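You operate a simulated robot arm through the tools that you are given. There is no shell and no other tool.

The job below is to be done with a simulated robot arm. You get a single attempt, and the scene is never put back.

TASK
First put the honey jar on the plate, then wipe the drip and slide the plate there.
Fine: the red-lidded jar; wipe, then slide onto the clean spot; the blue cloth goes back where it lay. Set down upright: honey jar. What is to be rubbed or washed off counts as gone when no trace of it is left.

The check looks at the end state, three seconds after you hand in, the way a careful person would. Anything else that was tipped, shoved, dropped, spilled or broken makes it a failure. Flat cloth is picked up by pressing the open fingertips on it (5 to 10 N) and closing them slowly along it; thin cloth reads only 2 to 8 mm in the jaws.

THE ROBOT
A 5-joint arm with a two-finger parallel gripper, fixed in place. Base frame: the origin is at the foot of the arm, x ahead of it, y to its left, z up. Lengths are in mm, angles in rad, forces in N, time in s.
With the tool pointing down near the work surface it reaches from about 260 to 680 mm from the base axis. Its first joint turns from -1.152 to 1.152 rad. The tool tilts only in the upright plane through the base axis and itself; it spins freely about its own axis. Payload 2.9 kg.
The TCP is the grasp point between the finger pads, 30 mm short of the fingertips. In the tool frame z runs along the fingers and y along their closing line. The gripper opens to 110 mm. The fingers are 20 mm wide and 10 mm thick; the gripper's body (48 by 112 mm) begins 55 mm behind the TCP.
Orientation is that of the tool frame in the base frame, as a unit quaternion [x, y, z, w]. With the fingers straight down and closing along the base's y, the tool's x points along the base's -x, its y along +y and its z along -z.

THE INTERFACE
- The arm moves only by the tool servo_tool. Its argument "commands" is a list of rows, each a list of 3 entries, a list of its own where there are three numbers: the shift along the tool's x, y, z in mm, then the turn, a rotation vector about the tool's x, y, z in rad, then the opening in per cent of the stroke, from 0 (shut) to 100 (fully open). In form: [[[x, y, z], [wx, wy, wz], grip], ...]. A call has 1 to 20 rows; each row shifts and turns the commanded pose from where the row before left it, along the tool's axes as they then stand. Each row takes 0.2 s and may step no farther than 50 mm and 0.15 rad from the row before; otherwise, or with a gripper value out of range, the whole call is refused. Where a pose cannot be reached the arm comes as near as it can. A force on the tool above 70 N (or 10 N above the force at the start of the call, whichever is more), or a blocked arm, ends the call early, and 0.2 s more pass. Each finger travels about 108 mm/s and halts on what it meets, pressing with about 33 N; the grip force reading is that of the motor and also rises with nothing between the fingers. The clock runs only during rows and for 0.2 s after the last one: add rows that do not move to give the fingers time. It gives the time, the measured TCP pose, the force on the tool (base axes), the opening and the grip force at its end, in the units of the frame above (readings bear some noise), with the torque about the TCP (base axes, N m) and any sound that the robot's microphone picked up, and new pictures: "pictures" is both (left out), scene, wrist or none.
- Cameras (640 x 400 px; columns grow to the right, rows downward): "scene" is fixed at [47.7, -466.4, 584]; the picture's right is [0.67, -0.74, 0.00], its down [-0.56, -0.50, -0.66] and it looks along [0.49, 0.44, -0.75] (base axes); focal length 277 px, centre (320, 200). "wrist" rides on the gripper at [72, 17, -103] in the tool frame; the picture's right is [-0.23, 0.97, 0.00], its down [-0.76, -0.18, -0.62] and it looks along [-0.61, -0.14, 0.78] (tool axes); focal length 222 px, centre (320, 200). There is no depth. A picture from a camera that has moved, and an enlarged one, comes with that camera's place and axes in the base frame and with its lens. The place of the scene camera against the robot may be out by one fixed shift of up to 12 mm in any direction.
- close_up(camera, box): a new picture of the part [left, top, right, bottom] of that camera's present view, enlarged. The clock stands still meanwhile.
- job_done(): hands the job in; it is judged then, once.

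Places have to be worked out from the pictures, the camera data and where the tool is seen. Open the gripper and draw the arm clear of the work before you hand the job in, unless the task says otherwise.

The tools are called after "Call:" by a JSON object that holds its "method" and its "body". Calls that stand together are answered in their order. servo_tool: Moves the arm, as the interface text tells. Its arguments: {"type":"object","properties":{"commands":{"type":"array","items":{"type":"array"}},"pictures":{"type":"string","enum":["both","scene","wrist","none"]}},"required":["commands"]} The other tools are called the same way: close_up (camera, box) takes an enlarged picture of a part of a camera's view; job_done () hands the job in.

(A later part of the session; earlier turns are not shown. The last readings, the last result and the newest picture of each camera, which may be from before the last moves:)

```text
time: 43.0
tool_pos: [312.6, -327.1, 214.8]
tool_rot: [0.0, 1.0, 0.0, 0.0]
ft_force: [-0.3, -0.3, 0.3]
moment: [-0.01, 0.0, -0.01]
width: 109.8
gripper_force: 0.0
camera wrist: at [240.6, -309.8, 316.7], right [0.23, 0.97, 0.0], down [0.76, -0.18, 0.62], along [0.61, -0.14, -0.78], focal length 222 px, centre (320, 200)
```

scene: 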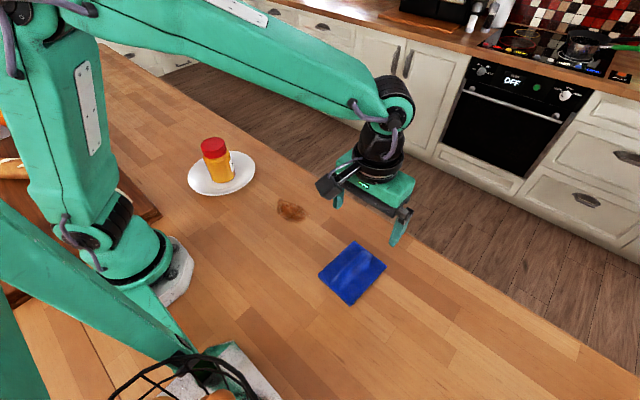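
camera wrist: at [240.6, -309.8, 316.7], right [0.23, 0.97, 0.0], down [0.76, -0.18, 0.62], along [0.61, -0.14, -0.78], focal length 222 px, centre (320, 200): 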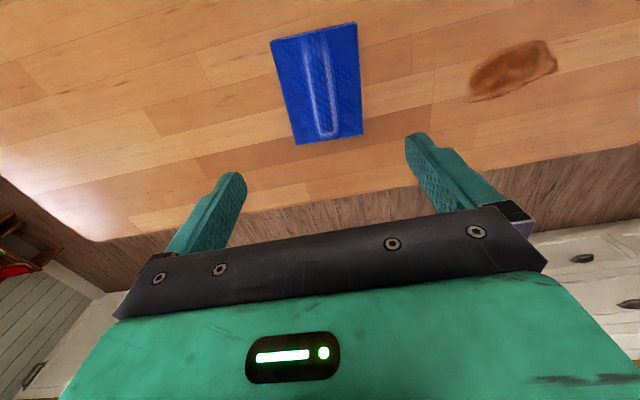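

Now I'll take close-ups of the cloth, its ridge and the stain from both cameras to place the pinch and record the exact lay.

Call:
{"method": "close_up", "body": {"camera": "wrist", "box": [250, 0, 410, 150]}}

Call:
{"method": "close_up", "body": {"camera": "scene", "box": [300, 225, 400, 315]}}

Call:
{"method": "close_up", "body": {"camera": "wrist", "box": [440, 20, 600, 120]}}

```text
2.67 times, centred on (330, 75) of wrist
camera zoom: at [240.6, -309.8, 316.7], right [0.23, 0.97, 0.0], down [0.76, -0.18, 0.62], along [0.61, -0.14, -0.78], focal length 592 px, centre (293, 533)
```

zoom: 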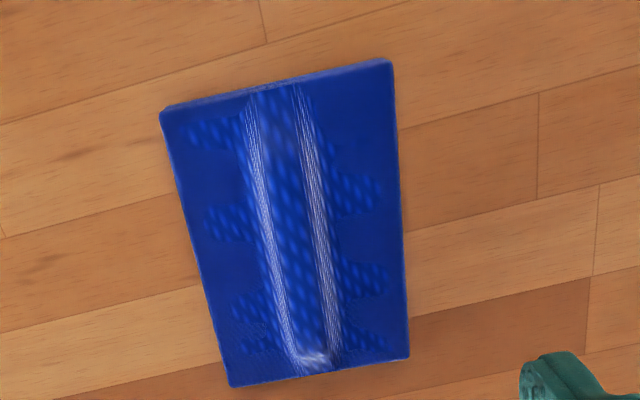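

```text
4.44 times, centred on (350, 270) of scene
camera zoom: at [47.7, -466.4, 584.0], right [0.67, -0.74, 0.0], down [-0.56, -0.5, -0.66], along [0.49, 0.44, -0.75], focal length 1230 px, centre (187, -111)
```

zoom: 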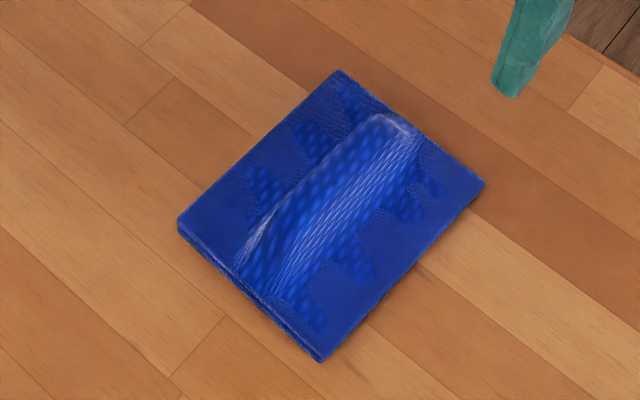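

```text
4.00 times, centred on (520, 70) of wrist
camera zoom: at [240.6, -309.8, 316.7], right [0.23, 0.97, 0.0], down [0.76, -0.18, 0.62], along [0.61, -0.14, -0.78], focal length 888 px, centre (-480, 720)
```

zoom: 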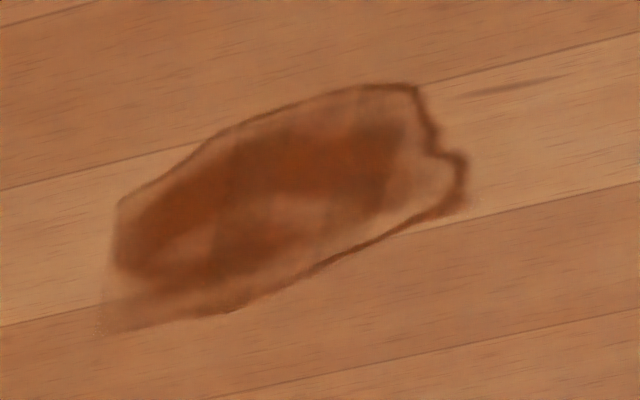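

The cloth's centre is about (311.5,-322), and its ridge is about 22 mm wide along x at y≈-322. I'll centre over it with the jaws at about 55 mm, so both tips land on the flat cloth either side of the ridge, and descend to just above.

Call:
{"method": "servo_tool", "body": {"commands": [[[1, 5, 10], [0, 0, 0], 50], [[0, 0, 20], [0, 0, 0], 50], [[0, 0, 25], [0, 0, 0], 50], [[0, 0, 25], [0, 0, 0], 50], [[0, 0, 25], [0, 0, 0], 50], [[0, 0, 25], [0, 0, 0], 50], [[0, 0, 20], [0, 0, 0], 50], [[0, 0, 12], [0, 0, 0], 50], [[0, 0, 6], [0, 0, 0], 50], [[0, 0, 0], [0, 0, 0], 50]], "pictures": "both"}}

```text
time: 45.2
tool_pos: [310.5, -322.0, 47.4]
tool_rot: [0.0, 1.0, 0.0, 0.0]
ft_force: [-1.1, 0.1, -0.6]
moment: [0.0, 0.0, -0.02]
width: 54.8
gripper_force: 0.1
camera wrist: at [239.0, -303.6, 148.7], right [0.23, 0.97, 0.0], down [0.76, -0.18, 0.62], along [0.61, -0.14, -0.78], focal length 222 px, centre (320, 200)
```

scene: 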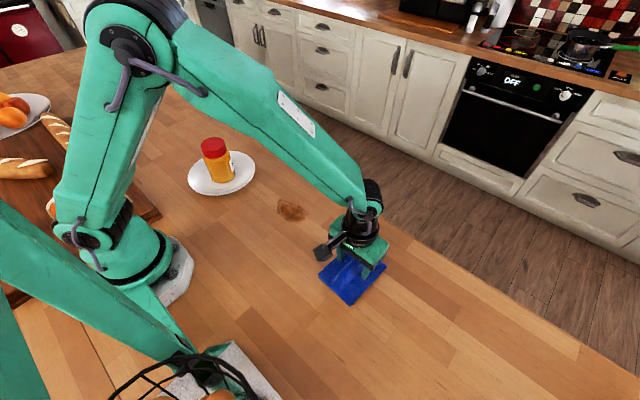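
wrist: 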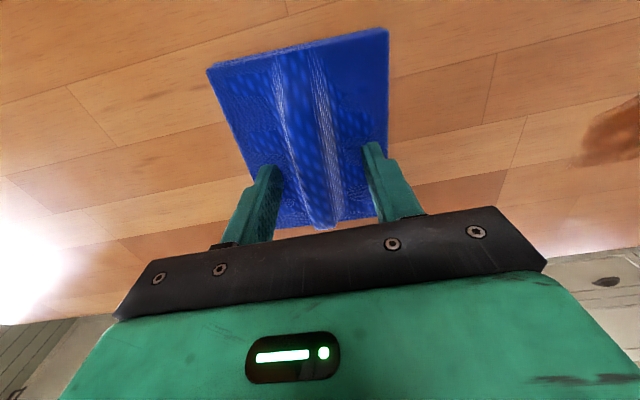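

The fingertips straddle the ridge over the cloth. I'll step down gently until I feel 5–10 N.

Call:
{"method": "servo_tool", "body": {"commands": [[[0, 0, 2], [0, 0, 0], 50], [[0, 0, 2], [0, 0, 0], 50], [[0, 0, 2], [0, 0, 0], 50], [[0, 0, 2], [0, 0, 0], 50], [[0, 0, 0], [0, 0, 0], 50]], "pictures": "none"}}

Call:
{"method": "servo_tool", "body": {"commands": [[[0, 0, 1], [0, 0, 0], 50], [[0, 0, 1], [0, 0, 0], 50], [[0, 0, 0], [0, 0, 0], 50]], "pictures": "none"}}

```text
time: 46.4
tool_pos: [310.9, -321.6, 41.4]
tool_rot: [0.0, 1.0, -0.001, 0.001]
ft_force: [-16.1, 7.2, 45.7]
moment: [0.52, 0.52, 0.02]
width: 54.9
gripper_force: 0.0
```

```text
time: 47.2
tool_pos: [311.6, -321.9, 42.3]
tool_rot: [0.0, 1.0, -0.003, 0.002]
ft_force: [-13.0, 5.2, 58.0]
moment: [0.93, 0.51, -0.06]
width: 55.2
gripper_force: 0.1
```

Contact came early: the cloth is thicker than I assumed, with its top at about 11–12 mm, and I'm pressing 58 N. I'll back off straight away to reach 5–10 N.

Call:
{"method": "servo_tool", "body": {"commands": [[[0, 0, -2], [0, 0, 0], 50], [[0, 0, -1.5], [0, 0, 0], 50], [[0, 0, 0], [0, 0, 0], 50]], "pictures": "both"}}

```text
time: 48.0
tool_pos: [311.3, -321.4, 41.7]
tool_rot: [0.0, 1.0, -0.003, 0.002]
ft_force: [4.0, -8.5, 16.4]
moment: [-0.04, -0.09, -0.09]
width: 54.9
gripper_force: 0.0
camera wrist: at [239.3, -303.7, 143.7], right [0.23, 0.97, 0.0], down [0.76, -0.18, 0.63], along [0.61, -0.14, -0.78], focal length 222 px, centre (320, 200)
```

scene: 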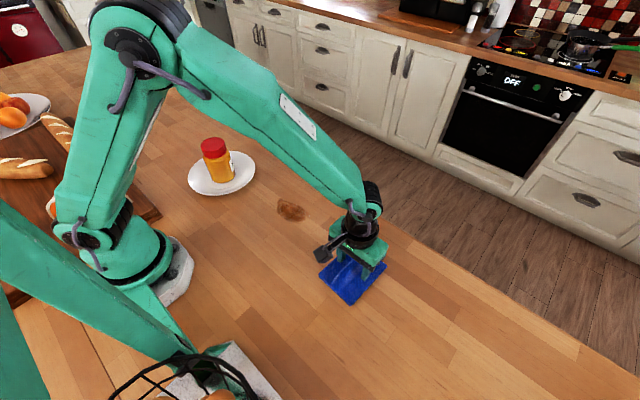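
wrist: 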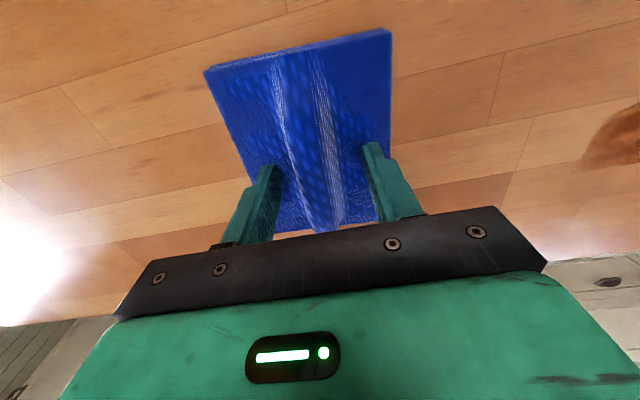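

Force is now 16 N. I'll ease up a little more, then check before closing.

Call:
{"method": "servo_tool", "body": {"commands": [[[0, 0, -0.6], [0, 0, 0], 50], [[0, 0, 0], [0, 0, 0], 50]], "pictures": "none"}}

```text
time: 48.6
tool_pos: [310.0, -320.7, 41.8]
tool_rot: [-0.001, 1.0, 0.0, 0.0]
ft_force: [4.8, -3.4, 11.2]
moment: [-0.13, -0.14, 0.01]
width: 54.5
gripper_force: 0.0
```

Force is 11 N. I'll ease a hair more and start closing slowly along the cloth, checking force as it gathers.

Call:
{"method": "servo_tool", "body": {"commands": [[[0, 0, -0.3], [0, 0, 0], 50], [[0, 0, 0], [0, 0, 0], 48], [[0, 0, 0], [0, 0, 0], 46], [[0, 0, 0], [0, 0, 0], 44], [[0, 0, 0], [0, 0, 0], 42], [[0, 0, 0], [0, 0, 0], 40], [[0, 0, 0], [0, 0, 0], 38], [[0, 0, 0], [0, 0, 0], 36], [[0, 0, 0], [0, 0, 0], 34], [[0, 0, 0], [0, 0, 0], 32]], "pictures": "both"}}

```text
time: 50.8
tool_pos: [310.8, -320.5, 41.5]
tool_rot: [0.0, 1.0, -0.001, 0.0]
ft_force: [-1.2, -1.4, 4.6]
moment: [-0.03, 0.01, 0.02]
width: 37.0
gripper_force: 2.4
camera wrist: at [239.0, -303.2, 144.2], right [0.23, 0.97, 0.0], down [0.76, -0.18, 0.62], along [0.61, -0.14, -0.78], focal length 222 px, centre (320, 200)
```

scene: 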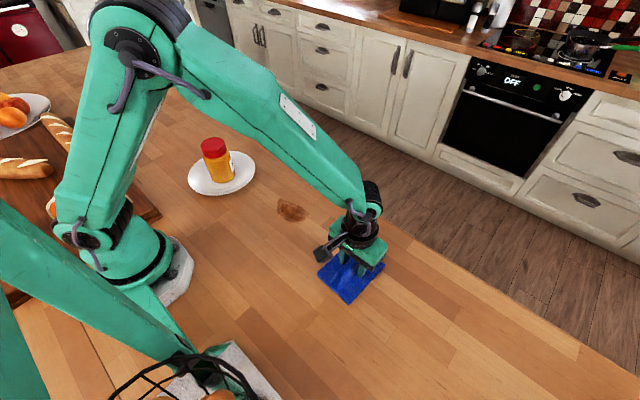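
wrist: 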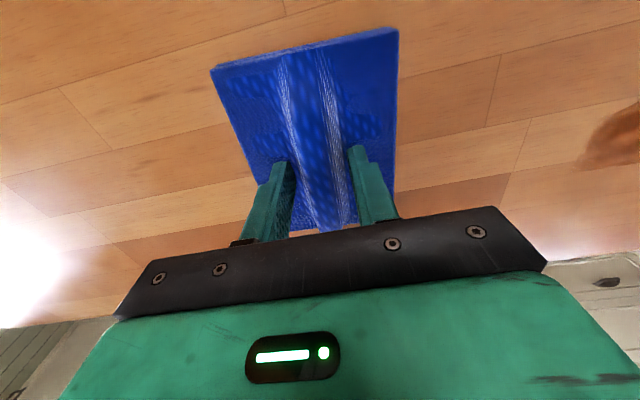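

The cloth has shifted about 4 mm in +y as the fingers gather it, which I'll compensate for on return. I'll continue closing slowly.

Call:
{"method": "servo_tool", "body": {"commands": [[[0, 0, 0], [0, 0, 0], 30], [[0, 0, 0], [0, 0, 0], 28], [[0, 0, 0], [0, 0, 0], 26], [[0, 0, 0], [0, 0, 0], 24], [[0, 0, 0], [0, 0, 0], 22], [[0, 0, 0], [0, 0, 0], 20], [[0, 0, 0], [0, 0, 0], 18], [[0, 0, 0], [0, 0, 0], 16], [[0, 0, 0], [0, 0, 0], 14]], "pictures": "both"}}

```text
time: 52.8
tool_pos: [310.8, -321.4, 42.1]
tool_rot: [-0.001, 1.0, -0.001, 0.0]
ft_force: [0.0, -0.3, 1.2]
moment: [-0.01, 0.03, -0.12]
width: 23.5
gripper_force: 33.1
camera wrist: at [239.0, -303.3, 144.3], right [0.23, 0.97, 0.0], down [0.76, -0.18, 0.62], along [0.61, -0.14, -0.78], focal length 222 px, centre (320, 200)
```

scene: 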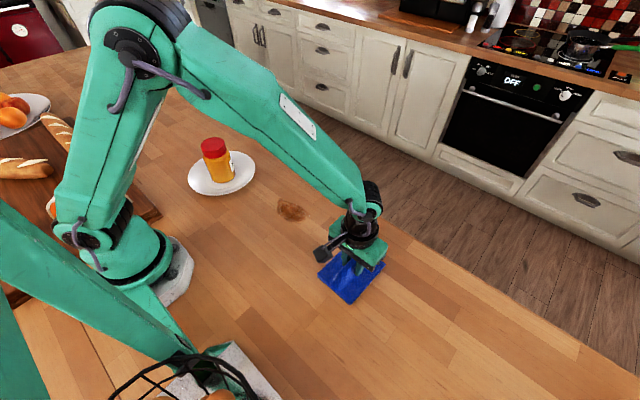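
wrist: 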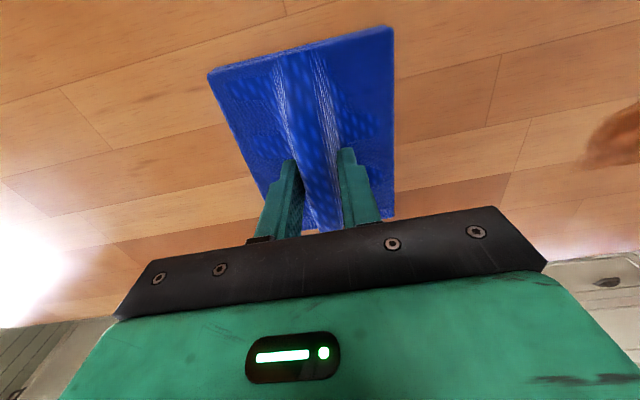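

Gripped on a stiff ridge: 23.5 mm with 33 N, and only about 2 mm net shift. I'll lift slowly by about 16 mm to check that it comes along.

Call:
{"method": "servo_tool", "body": {"commands": [[[0, 0, 0], [0, 0, 0], 8], [[0, 0, -1], [0, 0, 0], 8], [[0, 0, -2], [0, 0, 0], 8], [[0, 0, -2], [0, 0, 0], 8], [[0, 0, -3], [0, 0, 0], 8], [[0, 0, -3], [0, 0, 0], 8], [[0, 0, -3], [0, 0, 0], 8], [[0, 0, -2], [0, 0, 0], 8], [[0, 0, -1], [0, 0, 0], 8], [[0, 0, 0], [0, 0, 0], 8]], "pictures": "both"}}

```text
time: 55.0
tool_pos: [310.4, -321.8, 60.1]
tool_rot: [0.0, 1.0, -0.001, 0.0]
ft_force: [-0.1, 0.7, -0.1]
moment: [-0.02, 0.01, 0.0]
width: 23.3
gripper_force: 33.3
camera wrist: at [238.8, -303.5, 160.8], right [0.23, 0.97, 0.0], down [0.76, -0.18, 0.62], along [0.61, -0.14, -0.78], focal length 222 px, centre (320, 200)
```

scene: 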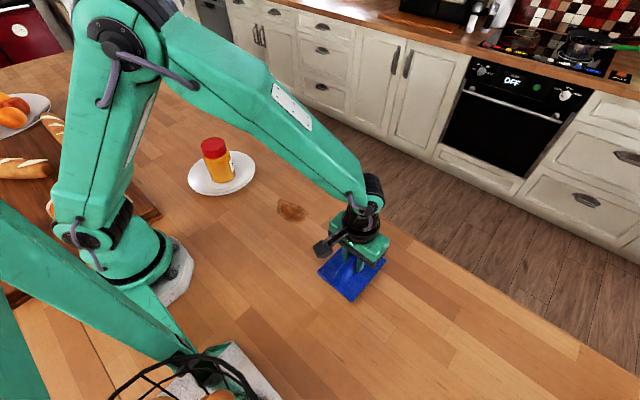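
wrist: 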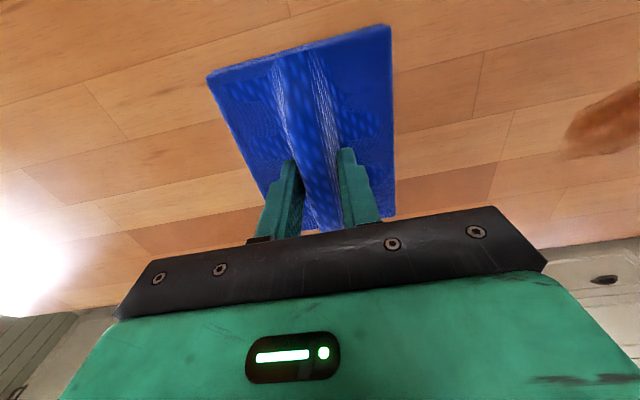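

The cloth is held firmly and level, about 18 mm up. I'll carry it smoothly to above the stain centre at (343,-83).

Call:
{"method": "servo_tool", "body": {"commands": [[[-0.14, 1, 0], [0, 0, 0], 8], [[-0.41, 3, 0], [0, 0, 0], 8], [[-0.82, 6, 0], [0, 0, 0], 8], [[-1.37, 10, 0], [0, 0, 0], 8], [[-1.92, 14, 0], [0, 0, 0], 8], [[-2.33, 17, 0], [0, 0, 0], 8], [[-2.33, 17, 0], [0, 0, 0], 8], [[-2.33, 17, 0], [0, 0, 0], 8], [[-2.33, 17, 0], [0, 0, 0], 8], [[-2.33, 17, 0], [0, 0, 0], 8], [[-2.33, 17, 0], [0, 0, 0], 8], [[-2.33, 17, 0], [0, 0, 0], 8], [[-2.33, 17, 0], [0, 0, 0], 8], [[-2.33, 17, 0], [0, 0, 0], 8], [[-2.33, 17, 0], [0, 0, 0], 8], [[-1.92, 14, 0], [0, 0, 0], 8], [[-1.37, 10, 0], [0, 0, 0], 8], [[-0.82, 6, 0], [0, 0, 0], 8], [[-0.41, 3, 0], [0, 0, 0], 8], [[-0.14, 1, 0], [0, 0, 0], 8]], "pictures": "both"}}

```text
time: 59.2
tool_pos: [343.9, -83.4, 59.0]
tool_rot: [0.0, 1.0, 0.0, 0.0]
ft_force: [0.1, -0.1, -0.6]
moment: [0.01, -0.01, 0.01]
width: 23.3
gripper_force: 32.6
camera wrist: at [271.0, -65.7, 160.7], right [0.23, 0.97, 0.0], down [0.76, -0.18, 0.62], along [0.61, -0.14, -0.78], focal length 222 px, centre (320, 200)
```

scene: 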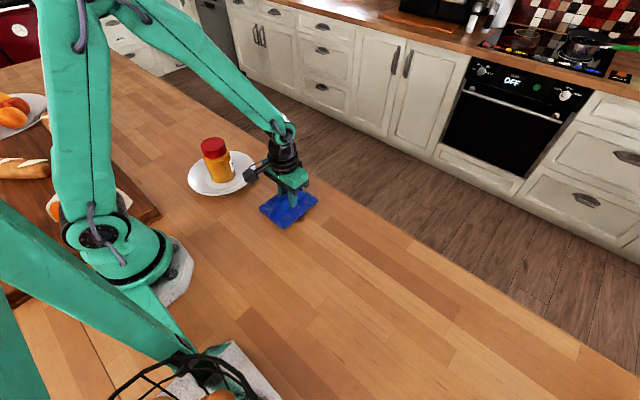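
wrist: 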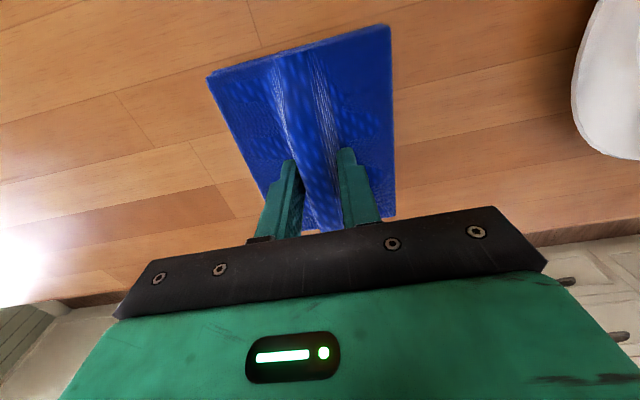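

The cloth covers the whole stain. I'll lower it carefully until contact, aiming for a light press of about 5–10 N.

Call:
{"method": "servo_tool", "body": {"commands": [[[0, 0, 2], [0, 0, 0], 8], [[0, 0, 3], [0, 0, 0], 8], [[0, 0, 3], [0, 0, 0], 8], [[0, 0, 3], [0, 0, 0], 8], [[0, 0, 2], [0, 0, 0], 8], [[0, 0, 1], [0, 0, 0], 8], [[0, 0, 1], [0, 0, 0], 8], [[0, 0, 0], [0, 0, 0], 8]], "pictures": "none"}}

Call:
{"method": "servo_tool", "body": {"commands": [[[0, 0, 0.7], [0, 0, 0], 8], [[0, 0, 0], [0, 0, 0], 8]], "pictures": "none"}}

Call:
{"method": "servo_tool", "body": {"commands": [[[0, 0, 0.7], [0, 0, 0], 8], [[0, 0, 0], [0, 0, 0], 8]], "pictures": "none"}}

```text
time: 61.0
tool_pos: [343.1, -83.6, 43.8]
tool_rot: [0.0, 1.0, -0.001, -0.001]
ft_force: [-0.3, 0.3, -0.4]
moment: [0.01, 0.0, 0.01]
width: 23.5
gripper_force: 32.5
```

```text
time: 61.6
tool_pos: [343.6, -83.0, 43.7]
tool_rot: [0.0, 1.0, 0.0, 0.0]
ft_force: [0.7, 0.1, -0.4]
moment: [0.03, 0.0, -0.03]
width: 23.2
gripper_force: 33.2
```

```text
time: 62.2
tool_pos: [343.1, -82.7, 42.7]
tool_rot: [-0.001, 1.0, 0.0, 0.001]
ft_force: [0.4, -1.1, -0.1]
moment: [0.0, -0.02, 0.01]
width: 23.5
gripper_force: 32.8
```

No contact yet at z≈42.7, so I'll keep going in small steps.

Call:
{"method": "servo_tool", "body": {"commands": [[[0, 0, 0.7], [0, 0, 0], 8], [[0, 0, 0], [0, 0, 0], 8]], "pictures": "none"}}

Call:
{"method": "servo_tool", "body": {"commands": [[[0, 0, 0.7], [0, 0, 0], 8], [[0, 0, 0], [0, 0, 0], 8]], "pictures": "none"}}

```text
time: 62.8
tool_pos: [343.2, -84.7, 41.7]
tool_rot: [0.0, 1.0, 0.0, 0.001]
ft_force: [-0.6, -1.1, 3.7]
moment: [0.0, 0.09, -0.01]
width: 23.8
gripper_force: 32.8
```

```text
time: 63.4
tool_pos: [343.8, -83.5, 40.8]
tool_rot: [-0.001, 1.0, 0.0, 0.0]
ft_force: [-3.7, 2.1, 14.1]
moment: [0.05, 0.17, 0.04]
width: 23.3
gripper_force: 33.2
```

Contact at about 14 N. I'll ease slightly and rub back and forth along y.

Call:
{"method": "servo_tool", "body": {"commands": [[[0, 0, -0.3], [0, 0, 0], 8], [[0, 4, 0], [0, 0, 0], 8], [[0, 8, 0], [0, 0, 0], 8], [[0, 8, 0], [0, 0, 0], 8], [[0, 6, 0], [0, 0, 0], 8], [[0, 0, 0], [0, 0, 0], 8], [[0, -4, 0], [0, 0, 0], 8], [[0, -8, 0], [0, 0, 0], 8], [[0, -8, 0], [0, 0, 0], 8], [[0, -8, 0], [0, 0, 0], 8], [[0, -8, 0], [0, 0, 0], 8], [[0, -8, 0], [0, 0, 0], 8], [[0, -6, 0], [0, 0, 0], 8], [[0, 0, 0], [0, 0, 0], 8], [[0, 4, 0], [0, 0, 0], 8], [[0, 8, 0], [0, 0, 0], 8], [[0, 8, 0], [0, 0, 0], 8], [[0, 4, 0], [0, 0, 0], 8]], "pictures": "both"}}

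```text
time: 67.2
tool_pos: [342.9, -83.8, 40.3]
tool_rot: [0.001, 1.0, -0.001, 0.001]
ft_force: [-3.0, -15.2, 30.2]
moment: [-0.27, -0.15, -0.09]
width: 23.3
gripper_force: 32.7
camera wrist: at [271.3, -65.7, 143.8], right [0.23, 0.97, 0.0], down [0.76, -0.18, 0.62], along [0.61, -0.14, -0.78], focal length 222 px, centre (320, 200)
```

scene: 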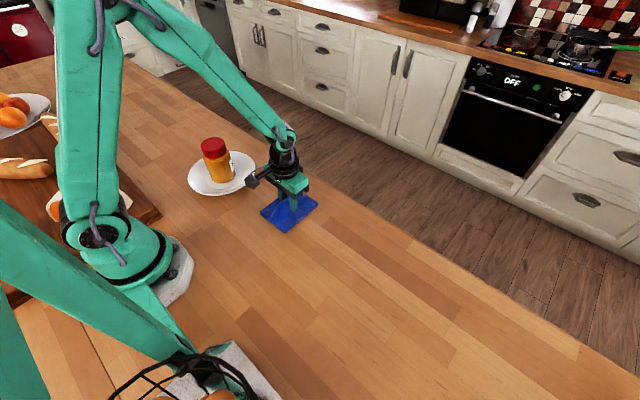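
wrist: 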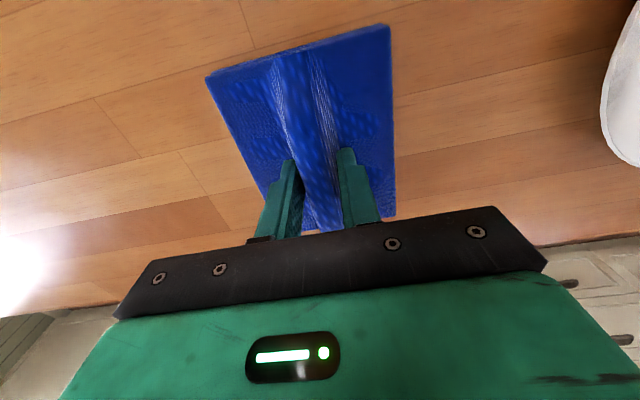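

Force drifted up to 30 N during the strokes, so I'll ease up about 1 mm and rub along x too.

Call:
{"method": "servo_tool", "body": {"commands": [[[0, 0, -0.5], [0, 0, 0], 8], [[0, 0, -0.5], [0, 0, 0], 8], [[4, 0, 0], [0, 0, 0], 8], [[8, 0, 0], [0, 0, 0], 8], [[8, 0, 0], [0, 0, 0], 8], [[0, 0, 0], [0, 0, 0], 8], [[-4, 0, 0], [0, 0, 0], 8], [[-8, 0, 0], [0, 0, 0], 8], [[-8, 0, 0], [0, 0, 0], 8], [[-8, 0, 0], [0, 0, 0], 8], [[-8, 0, 0], [0, 0, 0], 8], [[-4, 0, 0], [0, 0, 0], 8], [[0, 0, 0], [0, 0, 0], 8], [[4, 0, 0], [0, 0, 0], 8], [[8, 0, 0], [0, 0, 0], 8], [[8, 0, 0], [0, 0, 0], 8], [[0, 0, 0], [0, 0, 0], 8]], "pictures": "none"}}

```text
time: 70.8
tool_pos: [344.0, -83.5, 42.6]
tool_rot: [0.001, 1.0, 0.001, -0.001]
ft_force: [0.3, 0.1, 0.2]
moment: [-0.01, -0.02, 0.01]
width: 23.3
gripper_force: 33.0
```

The x strokes ended with almost no pressure. I'll press again to about 10 N and check before rubbing.

Call:
{"method": "servo_tool", "body": {"commands": [[[0, 0, 0.6], [0, 0, 0], 8], [[0, 0, 0.4], [0, 0, 0], 8], [[0, 0, 0], [0, 0, 0], 8]], "pictures": "none"}}

```text
time: 71.6
tool_pos: [343.1, -83.2, 41.0]
tool_rot: [0.0, 1.0, -0.001, 0.001]
ft_force: [-3.5, 0.9, 19.1]
moment: [0.05, 0.48, 0.0]
width: 22.9
gripper_force: 32.8
```

With about 19 N I'll rub in longer strokes along y, with small x offsets, then end displaced towards -y so I can see the spot.

Call:
{"method": "servo_tool", "body": {"commands": [[[0, 0, -0.3], [0, 0, 0], 8], [[0, 5, 0], [0, 0, 0], 8], [[0, 10, 0], [0, 0, 0], 8], [[0, 10, 0], [0, 0, 0], 8], [[0, 10, 0], [0, 0, 0], 8], [[0, 5, 0], [0, 0, 0], 8], [[5, 0, 0], [0, 0, 0], 8], [[0, -5, 0], [0, 0, 0], 8], [[0, -10, 0], [0, 0, 0], 8], [[0, -10, 0], [0, 0, 0], 8], [[0, -10, 0], [0, 0, 0], 8], [[0, -10, 0], [0, 0, 0], 8], [[0, -10, 0], [0, 0, 0], 8], [[0, -10, 0], [0, 0, 0], 8], [[0, -10, 0], [0, 0, 0], 8], [[0, -5, 0], [0, 0, 0], 8], [[-10, 0, 0], [0, 0, 0], 8], [[0, 0, 0], [0, 0, 0], 8]], "pictures": "both"}}

```text
time: 75.4
tool_pos: [347.3, -123.6, 42.1]
tool_rot: [0.002, 1.0, 0.001, -0.002]
ft_force: [-19.3, -8.0, 38.9]
moment: [-0.3, 1.28, -0.11]
width: 23.2
gripper_force: 33.0
camera wrist: at [275.4, -106.0, 144.0], right [0.23, 0.97, 0.0], down [0.76, -0.18, 0.62], along [0.6, -0.14, -0.78], focal length 222 px, centre (320, 200)
```

scene: 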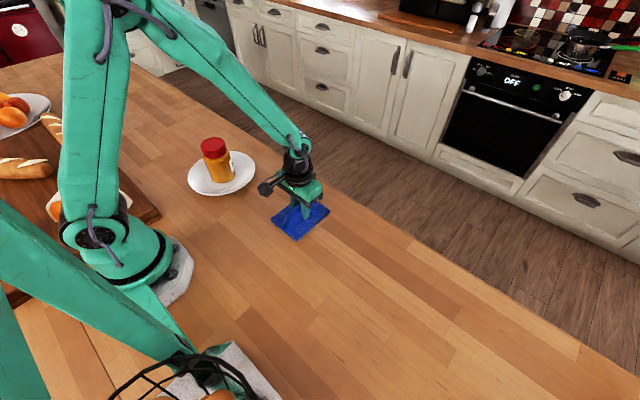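
wrist: 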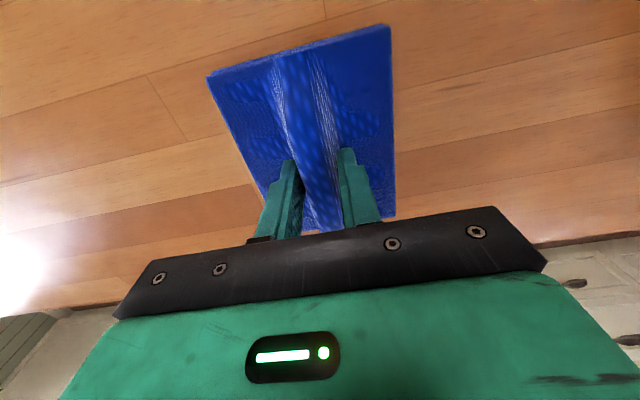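

Force is up to 39 N, so I'll ease off, then lift gently and move aside to inspect the spot.

Call:
{"method": "servo_tool", "body": {"commands": [[[0, 0, -1], [0, 0, 0], 8], [[0, 0, -1.5], [0, 0, 0], 8], [[0, 0, -2], [0, 0, 0], 8], [[0, 0, -3], [0, 0, 0], 8], [[0, 0, -3], [0, 0, 0], 8], [[0, 0, -3], [0, 0, 0], 8], [[0, 0, -2], [0, 0, 0], 8], [[0, -3, 0], [0, 0, 0], 8], [[0, -8, 0], [0, 0, 0], 8], [[0, -14, 0], [0, 0, 0], 8], [[0, -16, 0], [0, 0, 0], 8], [[0, -16, 0], [0, 0, 0], 8], [[0, -16, 0], [0, 0, 0], 8], [[0, -14, 0], [0, 0, 0], 8], [[0, -8, 0], [0, 0, 0], 8], [[0, -3, 0], [0, 0, 0], 8], [[0, 0, 0], [0, 0, 0], 8]], "pictures": "both"}}

Call:
{"method": "close_up", "body": {"camera": "scene", "box": [250, 170, 340, 250]}}

Call:
{"method": "close_up", "body": {"camera": "wrist", "box": [380, 60, 640, 240]}}

```text
time: 79.0
tool_pos: [347.5, -220.9, 56.7]
tool_rot: [0.001, 1.0, 0.0, 0.0]
ft_force: [-0.6, -0.5, -0.6]
moment: [-0.03, -0.02, -0.02]
width: 23.1
gripper_force: 33.1
camera wrist: at [275.6, -203.8, 159.2], right [0.23, 0.97, 0.0], down [0.76, -0.18, 0.62], along [0.61, -0.14, -0.78], focal length 222 px, centre (320, 200)
```

scene: 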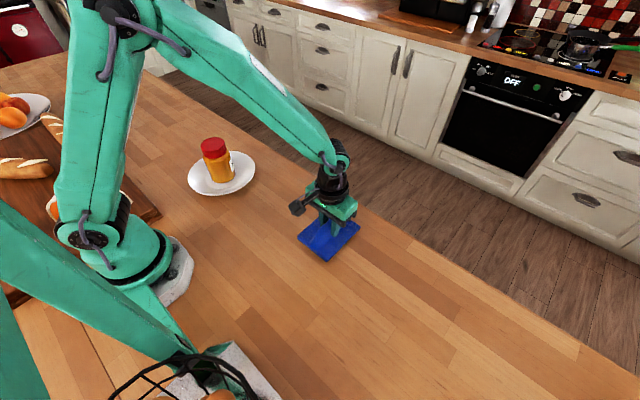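
wrist: 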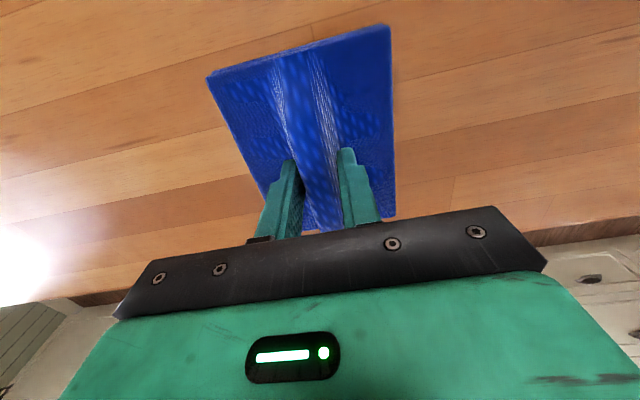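

```text
5.00 times, centred on (295, 210) of scene
camera zoom: at [47.7, -466.4, 584.0], right [0.67, -0.74, 0.0], down [-0.56, -0.5, -0.66], along [0.49, 0.44, -0.75], focal length 1384 px, centre (445, 150)
```

zoom: 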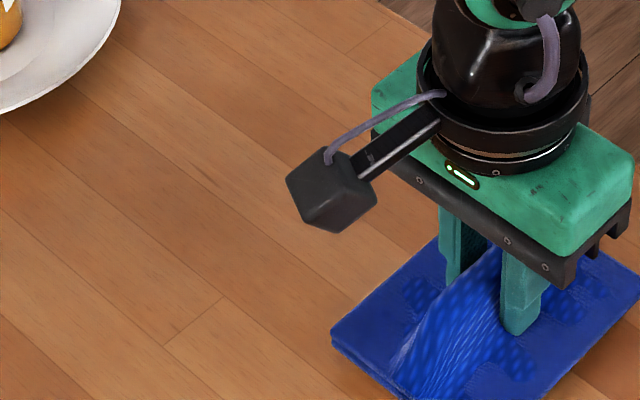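

```text
2.22 times, centred on (510, 150) of wrist
camera zoom: at [275.6, -203.8, 159.2], right [0.23, 0.97, 0.0], down [0.76, -0.18, 0.62], along [0.61, -0.14, -0.78], focal length 494 px, centre (-102, 311)
```

zoom: 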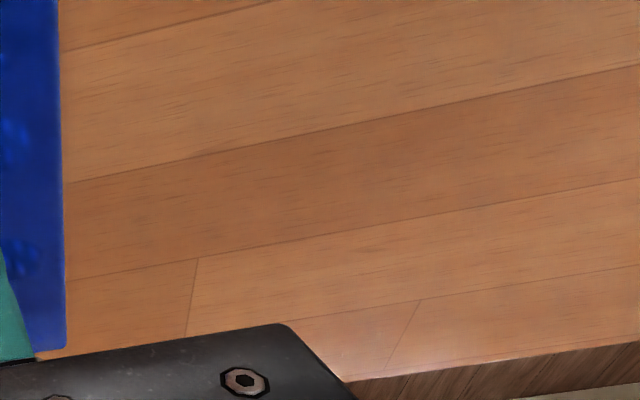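

The stain looks gone. In the grip the cloth has turned about 3.4°, because the ridge aligned to the pads, and its centre sits at the TCP. Originally its centre was about (310.3,-322.2) with its long side at -3.4°. I'll carry it back there and spin it by 0.06 rad to match.

Call:
{"method": "servo_tool", "body": {"commands": [[[0.7, -2, 0], [0, 0, 0], 8], [[1.8, -5, 0], [0, 0, 0], 8], [[3.3, -9, 0], [0, 0, 0], 8], [[4.7, -13, 0], [0, 0, 0], 8], [[5.5, -15, 0], [0, 0, 0], 8], [[5.5, -15, 0], [0, 0, 0], 8], [[5.2, -14.3, 0], [0, 0, 0], 8], [[4.7, -13, 0], [0, 0, 0], 8], [[3.3, -9, 0], [0, 0, 0], 8], [[1.5, -4, 0], [0, 0, 0], 8], [[0.7, -2, 0], [0, 0, 0], 8], [[0, 0, 0], [0, 0, 0.02], 8], [[0, 0, 0], [0, 0, 0.02], 8], [[0, 0, 0], [0, 0, 0.02], 8], [[0, 0, 0], [0, 0, 0], 8]], "pictures": "both"}}

Call:
{"method": "close_up", "body": {"camera": "scene", "box": [240, 170, 350, 260]}}

```text
time: 82.2
tool_pos: [310.5, -322.9, 57.5]
tool_rot: [0.031, 1.0, -0.001, 0.0]
ft_force: [-0.6, -0.2, -0.9]
moment: [-0.02, 0.01, -0.03]
width: 23.1
gripper_force: 33.3
camera wrist: at [240.4, -300.5, 159.0], right [0.29, 0.96, 0.0], down [0.75, -0.22, 0.62], along [0.6, -0.18, -0.78], focal length 222 px, centre (320, 200)
```

scene: 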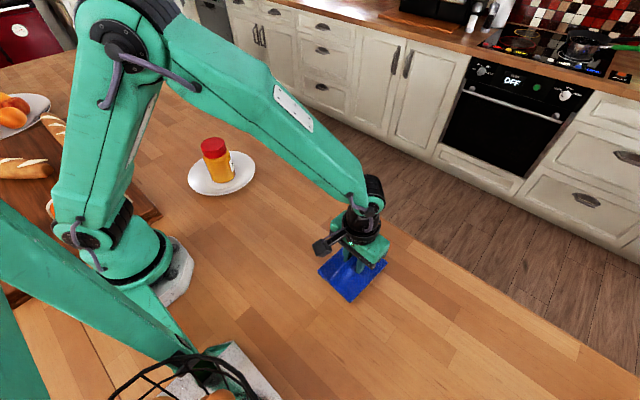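
wrist: 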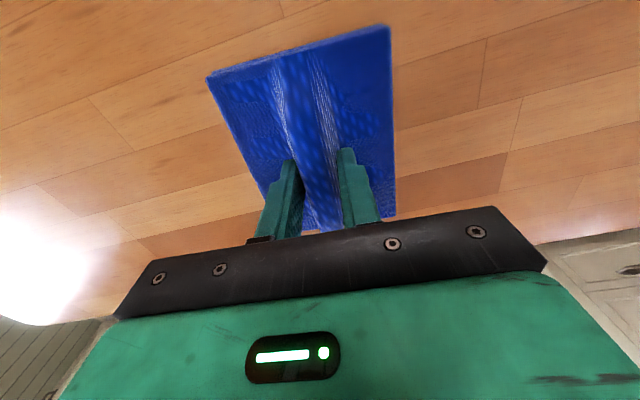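

```text
4.44 times, centred on (295, 215) of scene
camera zoom: at [47.7, -466.4, 584.0], right [0.67, -0.74, 0.0], down [-0.56, -0.5, -0.66], along [0.49, 0.44, -0.75], focal length 1230 px, centre (431, 133)
```

zoom: 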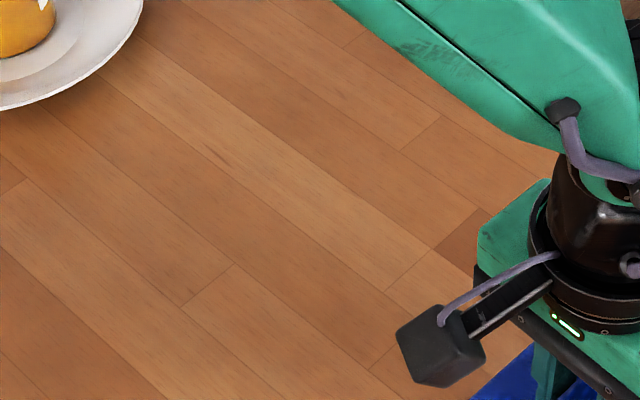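

The spot is clean, with no trace in the close-up. The cloth is over its original place at the right angle, so I'll lower it gently.

Call:
{"method": "servo_tool", "body": {"commands": [[[0, 0, 2], [0, 0, 0], 8], [[0, 0, 3], [0, 0, 0], 8], [[0, 0, 3], [0, 0, 0], 8], [[0, 0, 3], [0, 0, 0], 8], [[0, 0, 2], [0, 0, 0], 8], [[0, 0, 1], [0, 0, 0], 8], [[0, 0, 0], [0, 0, 0], 8]], "pictures": "none"}}

Call:
{"method": "servo_tool", "body": {"commands": [[[0, 0, 0.6], [0, 0, 0], 8], [[0, 0, 0], [0, 0, 0], 8]], "pictures": "none"}}

```text
time: 83.8
tool_pos: [311.0, -324.1, 43.1]
tool_rot: [0.029, 1.0, -0.001, 0.0]
ft_force: [0.1, -0.1, 0.3]
moment: [0.03, -0.01, -0.02]
width: 23.2
gripper_force: 33.3
```

```text
time: 84.4
tool_pos: [311.1, -323.5, 41.9]
tool_rot: [0.03, 1.0, 0.0, 0.0]
ft_force: [0.3, -0.8, -1.0]
moment: [-0.01, 0.01, 0.02]
width: 23.2
gripper_force: 33.0
```

Almost there. I'll take a look at the alignment before the final touch.

Call:
{"method": "servo_tool", "body": {"commands": [[[0, 0, 0.5], [0, 0, 0], 8], [[0, 0, 0], [0, 0, 0], 8]], "pictures": "both"}}

Call:
{"method": "close_up", "body": {"camera": "scene", "box": [300, 225, 400, 315]}}

```text
time: 85.0
tool_pos: [310.0, -323.5, 42.2]
tool_rot: [0.029, 1.0, -0.001, 0.0]
ft_force: [1.4, 0.4, 1.2]
moment: [-0.06, 0.1, -0.01]
width: 23.4
gripper_force: 32.8
camera wrist: at [240.2, -300.8, 144.3], right [0.29, 0.96, 0.0], down [0.75, -0.22, 0.62], along [0.6, -0.18, -0.78], focal length 222 px, centre (320, 200)
```

scene: 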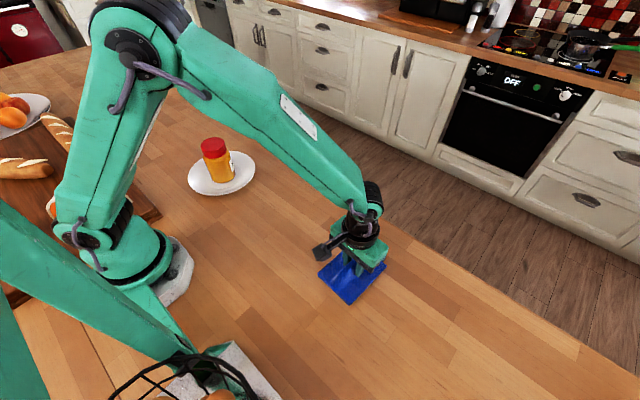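
wrist: 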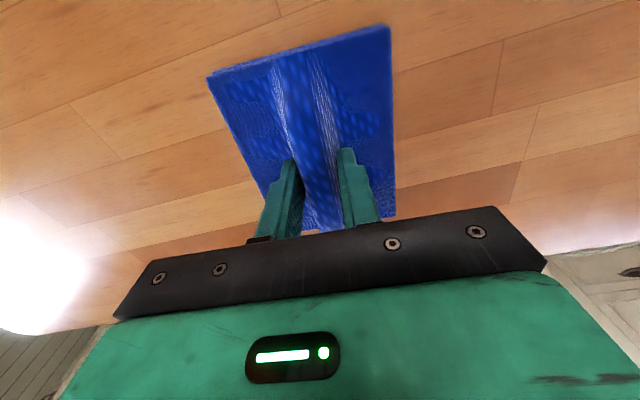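

```text
4.44 times, centred on (350, 270) of scene
camera zoom: at [47.7, -466.4, 584.1], right [0.67, -0.74, 0.0], down [-0.56, -0.5, -0.66], along [0.49, 0.44, -0.75], focal length 1230 px, centre (187, -111)
```

zoom: 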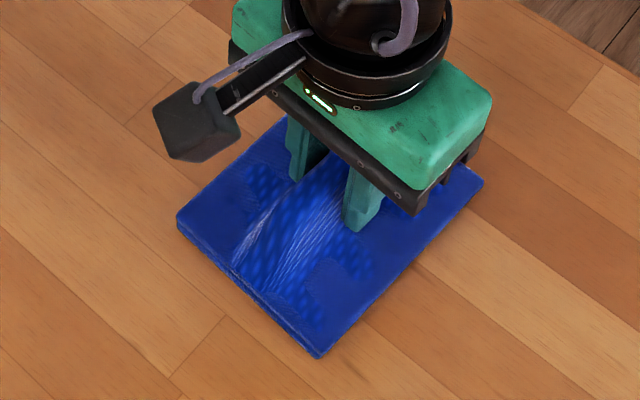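

The corners match the original view to within 1–3 mm, with contact just starting at 1.2 N. I'll lower a hair more and open slowly to release.

Call:
{"method": "servo_tool", "body": {"commands": [[[0, 0, 0.4], [0, 0, 0], 8], [[0, 0, 0], [0, 0, 0], 15], [[0, 0, 0], [0, 0, 0], 20], [[0, 0, 0], [0, 0, 0], 23], [[0, 0, 0], [0, 0, 0], 26], [[0, 0, 0], [0, 0, 0], 29], [[0, 0, 0], [0, 0, 0], 32], [[0, 0, 0], [0, 0, 0], 32]], "pictures": "both"}}

```text
time: 86.8
tool_pos: [311.6, -324.0, 42.4]
tool_rot: [0.03, 1.0, 0.0, 0.0]
ft_force: [0.3, -3.0, 9.6]
moment: [-0.02, 0.01, 0.02]
width: 33.0
gripper_force: 0.0
camera wrist: at [240.3, -300.6, 144.0], right [0.29, 0.96, 0.0], down [0.75, -0.22, 0.62], along [0.6, -0.18, -0.78], focal length 222 px, centre (320, 200)
```

scene: 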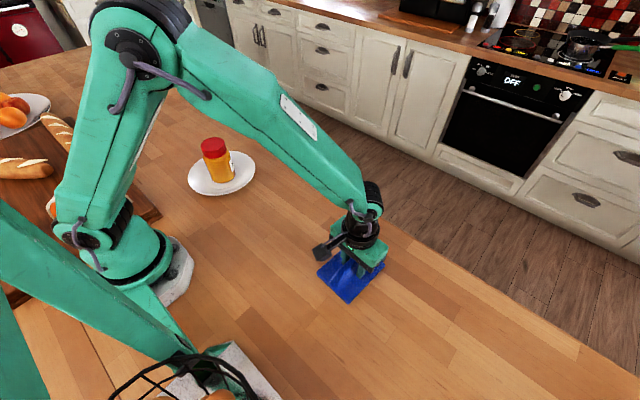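
wrist: 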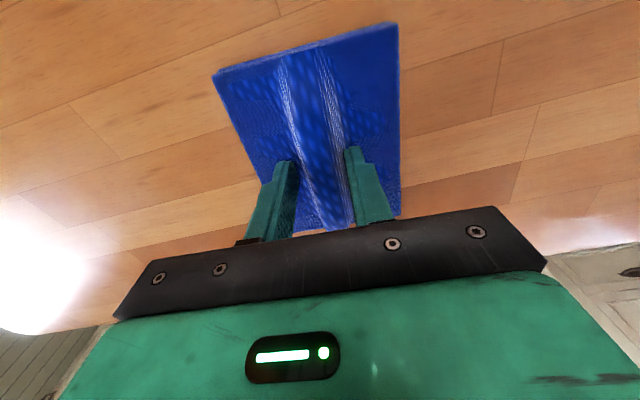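

The fingertips are pressing 9.6 N on the cloth and opening dragged it a few mm in +y. I'll lift the tips off now before anything else and check.

Call:
{"method": "servo_tool", "body": {"commands": [[[0, 0, -1], [0, 0, 0], 32], [[0, 0, -2], [0, 0, 0], 32], [[0, 0, -3], [0, 0, 0], 32], [[0, 0, 0], [0, 0, 0], 32]], "pictures": "both"}}

Call:
{"method": "close_up", "body": {"camera": "scene", "box": [300, 225, 400, 315]}}

```text
time: 87.8
tool_pos: [311.1, -321.7, 47.6]
tool_rot: [0.03, 1.0, 0.0, 0.0]
ft_force: [-1.0, -0.3, -0.9]
moment: [-0.01, -0.04, -0.02]
width: 35.2
gripper_force: 0.1
camera wrist: at [240.0, -300.3, 150.1], right [0.29, 0.96, 0.0], down [0.75, -0.22, 0.62], along [0.6, -0.18, -0.78], focal length 222 px, centre (320, 200)
```

scene: 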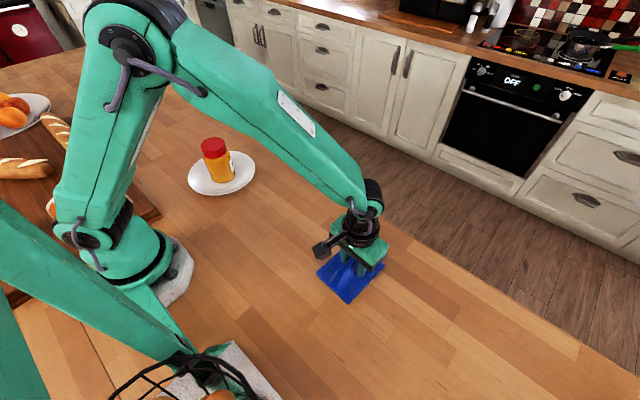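
wrist: 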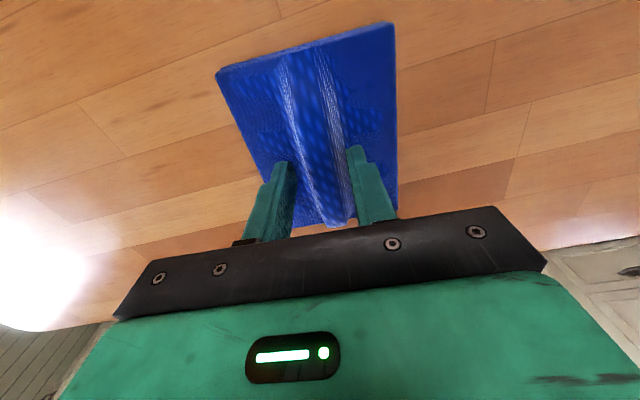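

```text
4.44 times, centred on (350, 270) of scene
camera zoom: at [47.7, -466.4, 584.0], right [0.67, -0.74, 0.0], down [-0.56, -0.5, -0.66], along [0.49, 0.44, -0.75], focal length 1230 px, centre (187, -111)
```

zoom: 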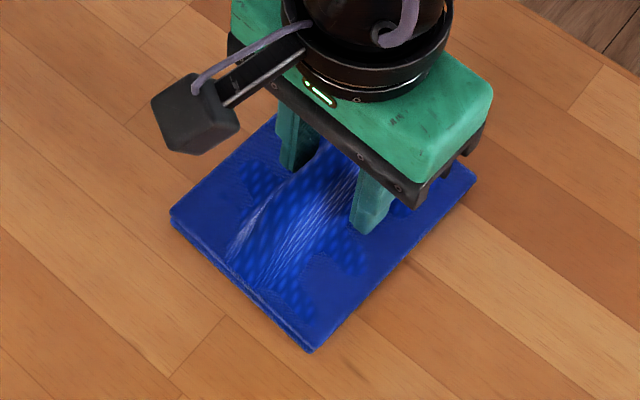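

The cloth now sits about 6 mm too far in +y. I'll lower to just above the pad without touching, close gently on the ridge to nudge it back to centre, then open without pressing.

Call:
{"method": "servo_tool", "body": {"commands": [[[0, 0, 1], [0, 0, 0], 32], [[0, 0, 1], [0, 0, 0], 32], [[0, 0, 1], [0, 0, 0], 32], [[0, 0, 0], [0, 0, 0], 30], [[0, 0, 0], [0, 0, 0], 28], [[0, 0, 0], [0, 0, 0], 26], [[0, 0, 0], [0, 0, 0], 24], [[0, 0, 0], [0, 0, 0], 22], [[0, 0, 0], [0, 0, 0], 21], [[0, 0, 0], [0, 0, 0], 20], [[0, 0, 0], [0, 0, 0], 20]], "pictures": "both"}}

Call:
{"method": "close_up", "body": {"camera": "scene", "box": [300, 225, 400, 315]}}

```text
time: 90.2
tool_pos: [310.9, -322.7, 44.7]
tool_rot: [0.029, 1.0, 0.0, 0.0]
ft_force: [-0.9, 0.6, 0.9]
moment: [-0.02, 0.03, 0.01]
width: 23.1
gripper_force: 32.7
camera wrist: at [240.5, -300.3, 146.9], right [0.29, 0.96, 0.0], down [0.75, -0.22, 0.62], along [0.6, -0.18, -0.78], focal length 222 px, centre (320, 200)
```

scene: 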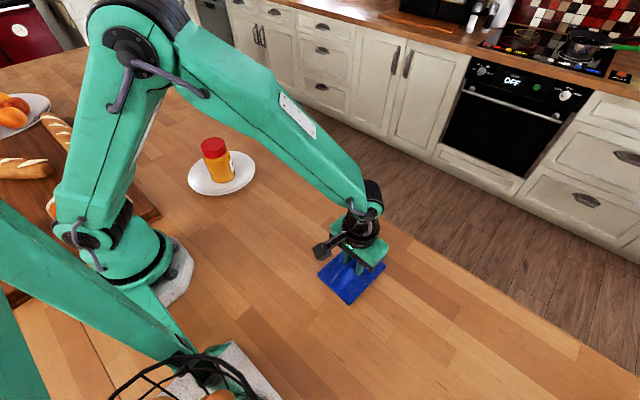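
wrist: 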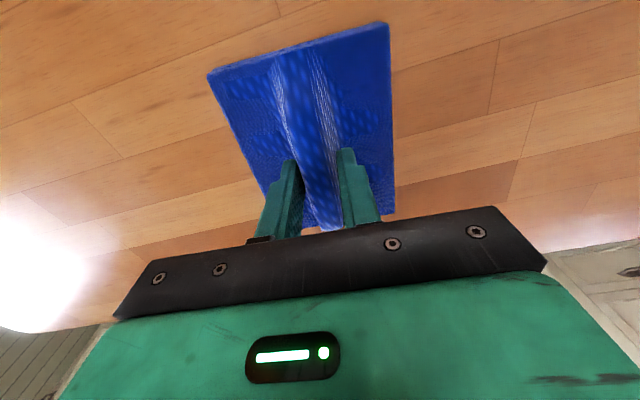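

```text
4.44 times, centred on (350, 270) of scene
camera zoom: at [47.7, -466.4, 584.0], right [0.67, -0.74, 0.0], down [-0.56, -0.5, -0.66], along [0.49, 0.44, -0.75], focal length 1230 px, centre (187, -111)
```

zoom: 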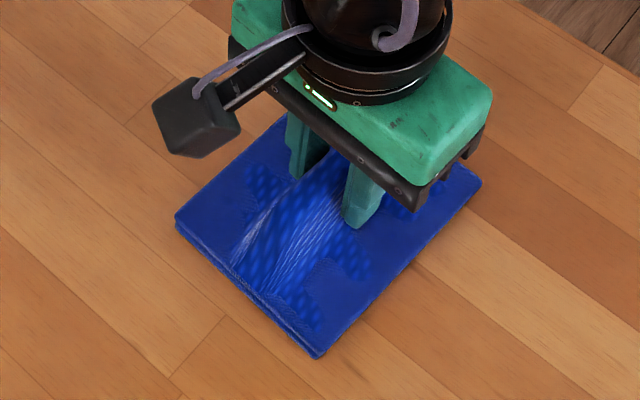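

The nudge worked, and the cloth is within about 3 mm. I'll slide it the last 2.5 mm while held, then open without downward pressure.

Call:
{"method": "servo_tool", "body": {"commands": [[[0.5, -1.2, 0], [0, 0, 0], 20], [[0.5, -1.3, 0], [0, 0, 0], 20], [[0, 0, 0], [0, 0, 0], 20], [[0, 0, 0], [0, 0, 0], 24], [[0, 0, 0], [0, 0, 0], 28], [[0, 0, 0], [0, 0, 0], 32], [[0, 0, 0], [0, 0, 0], 36], [[0, 0, 0], [0, 0, 0], 40], [[0, 0, 0], [0, 0, 0], 40]], "pictures": "both"}}

Call:
{"method": "close_up", "body": {"camera": "scene", "box": [300, 225, 400, 315]}}

```text
time: 92.2
tool_pos: [310.5, -325.3, 44.6]
tool_rot: [0.03, 1.0, 0.0, 0.0]
ft_force: [0.1, -0.4, -0.8]
moment: [-0.01, 0.02, 0.01]
width: 43.9
gripper_force: 0.1
camera wrist: at [239.4, -302.8, 147.0], right [0.29, 0.96, 0.0], down [0.75, -0.22, 0.62], along [0.6, -0.18, -0.78], focal length 222 px, centre (320, 200)
```

scene: 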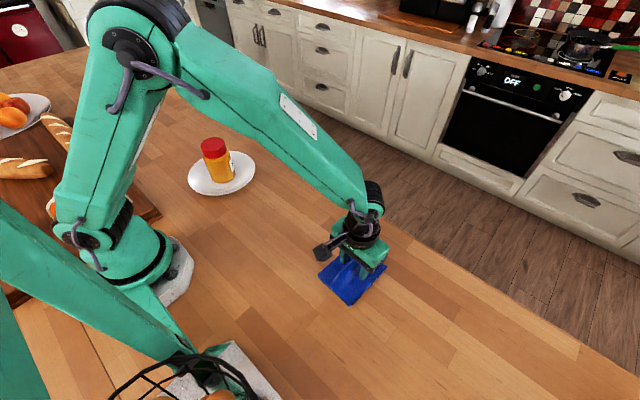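
wrist: 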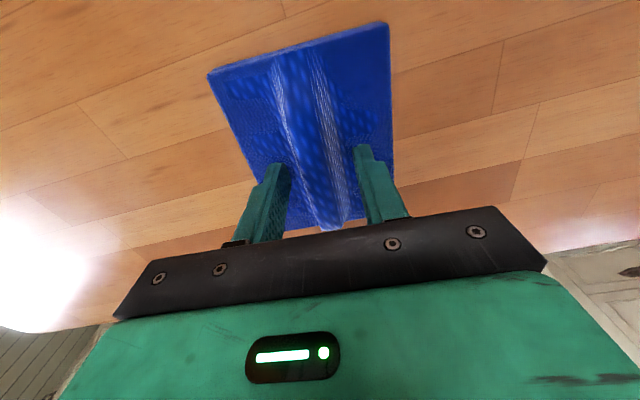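

```text
4.44 times, centred on (350, 270) of scene
camera zoom: at [47.7, -466.4, 584.0], right [0.67, -0.74, 0.0], down [-0.56, -0.5, -0.66], along [0.49, 0.44, -0.75], focal length 1230 px, centre (187, -111)
```

zoom: 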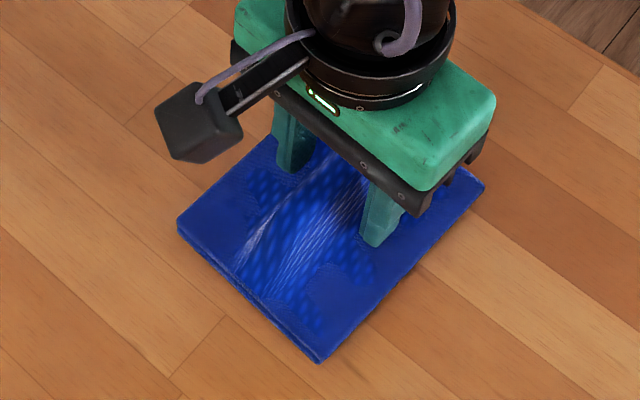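

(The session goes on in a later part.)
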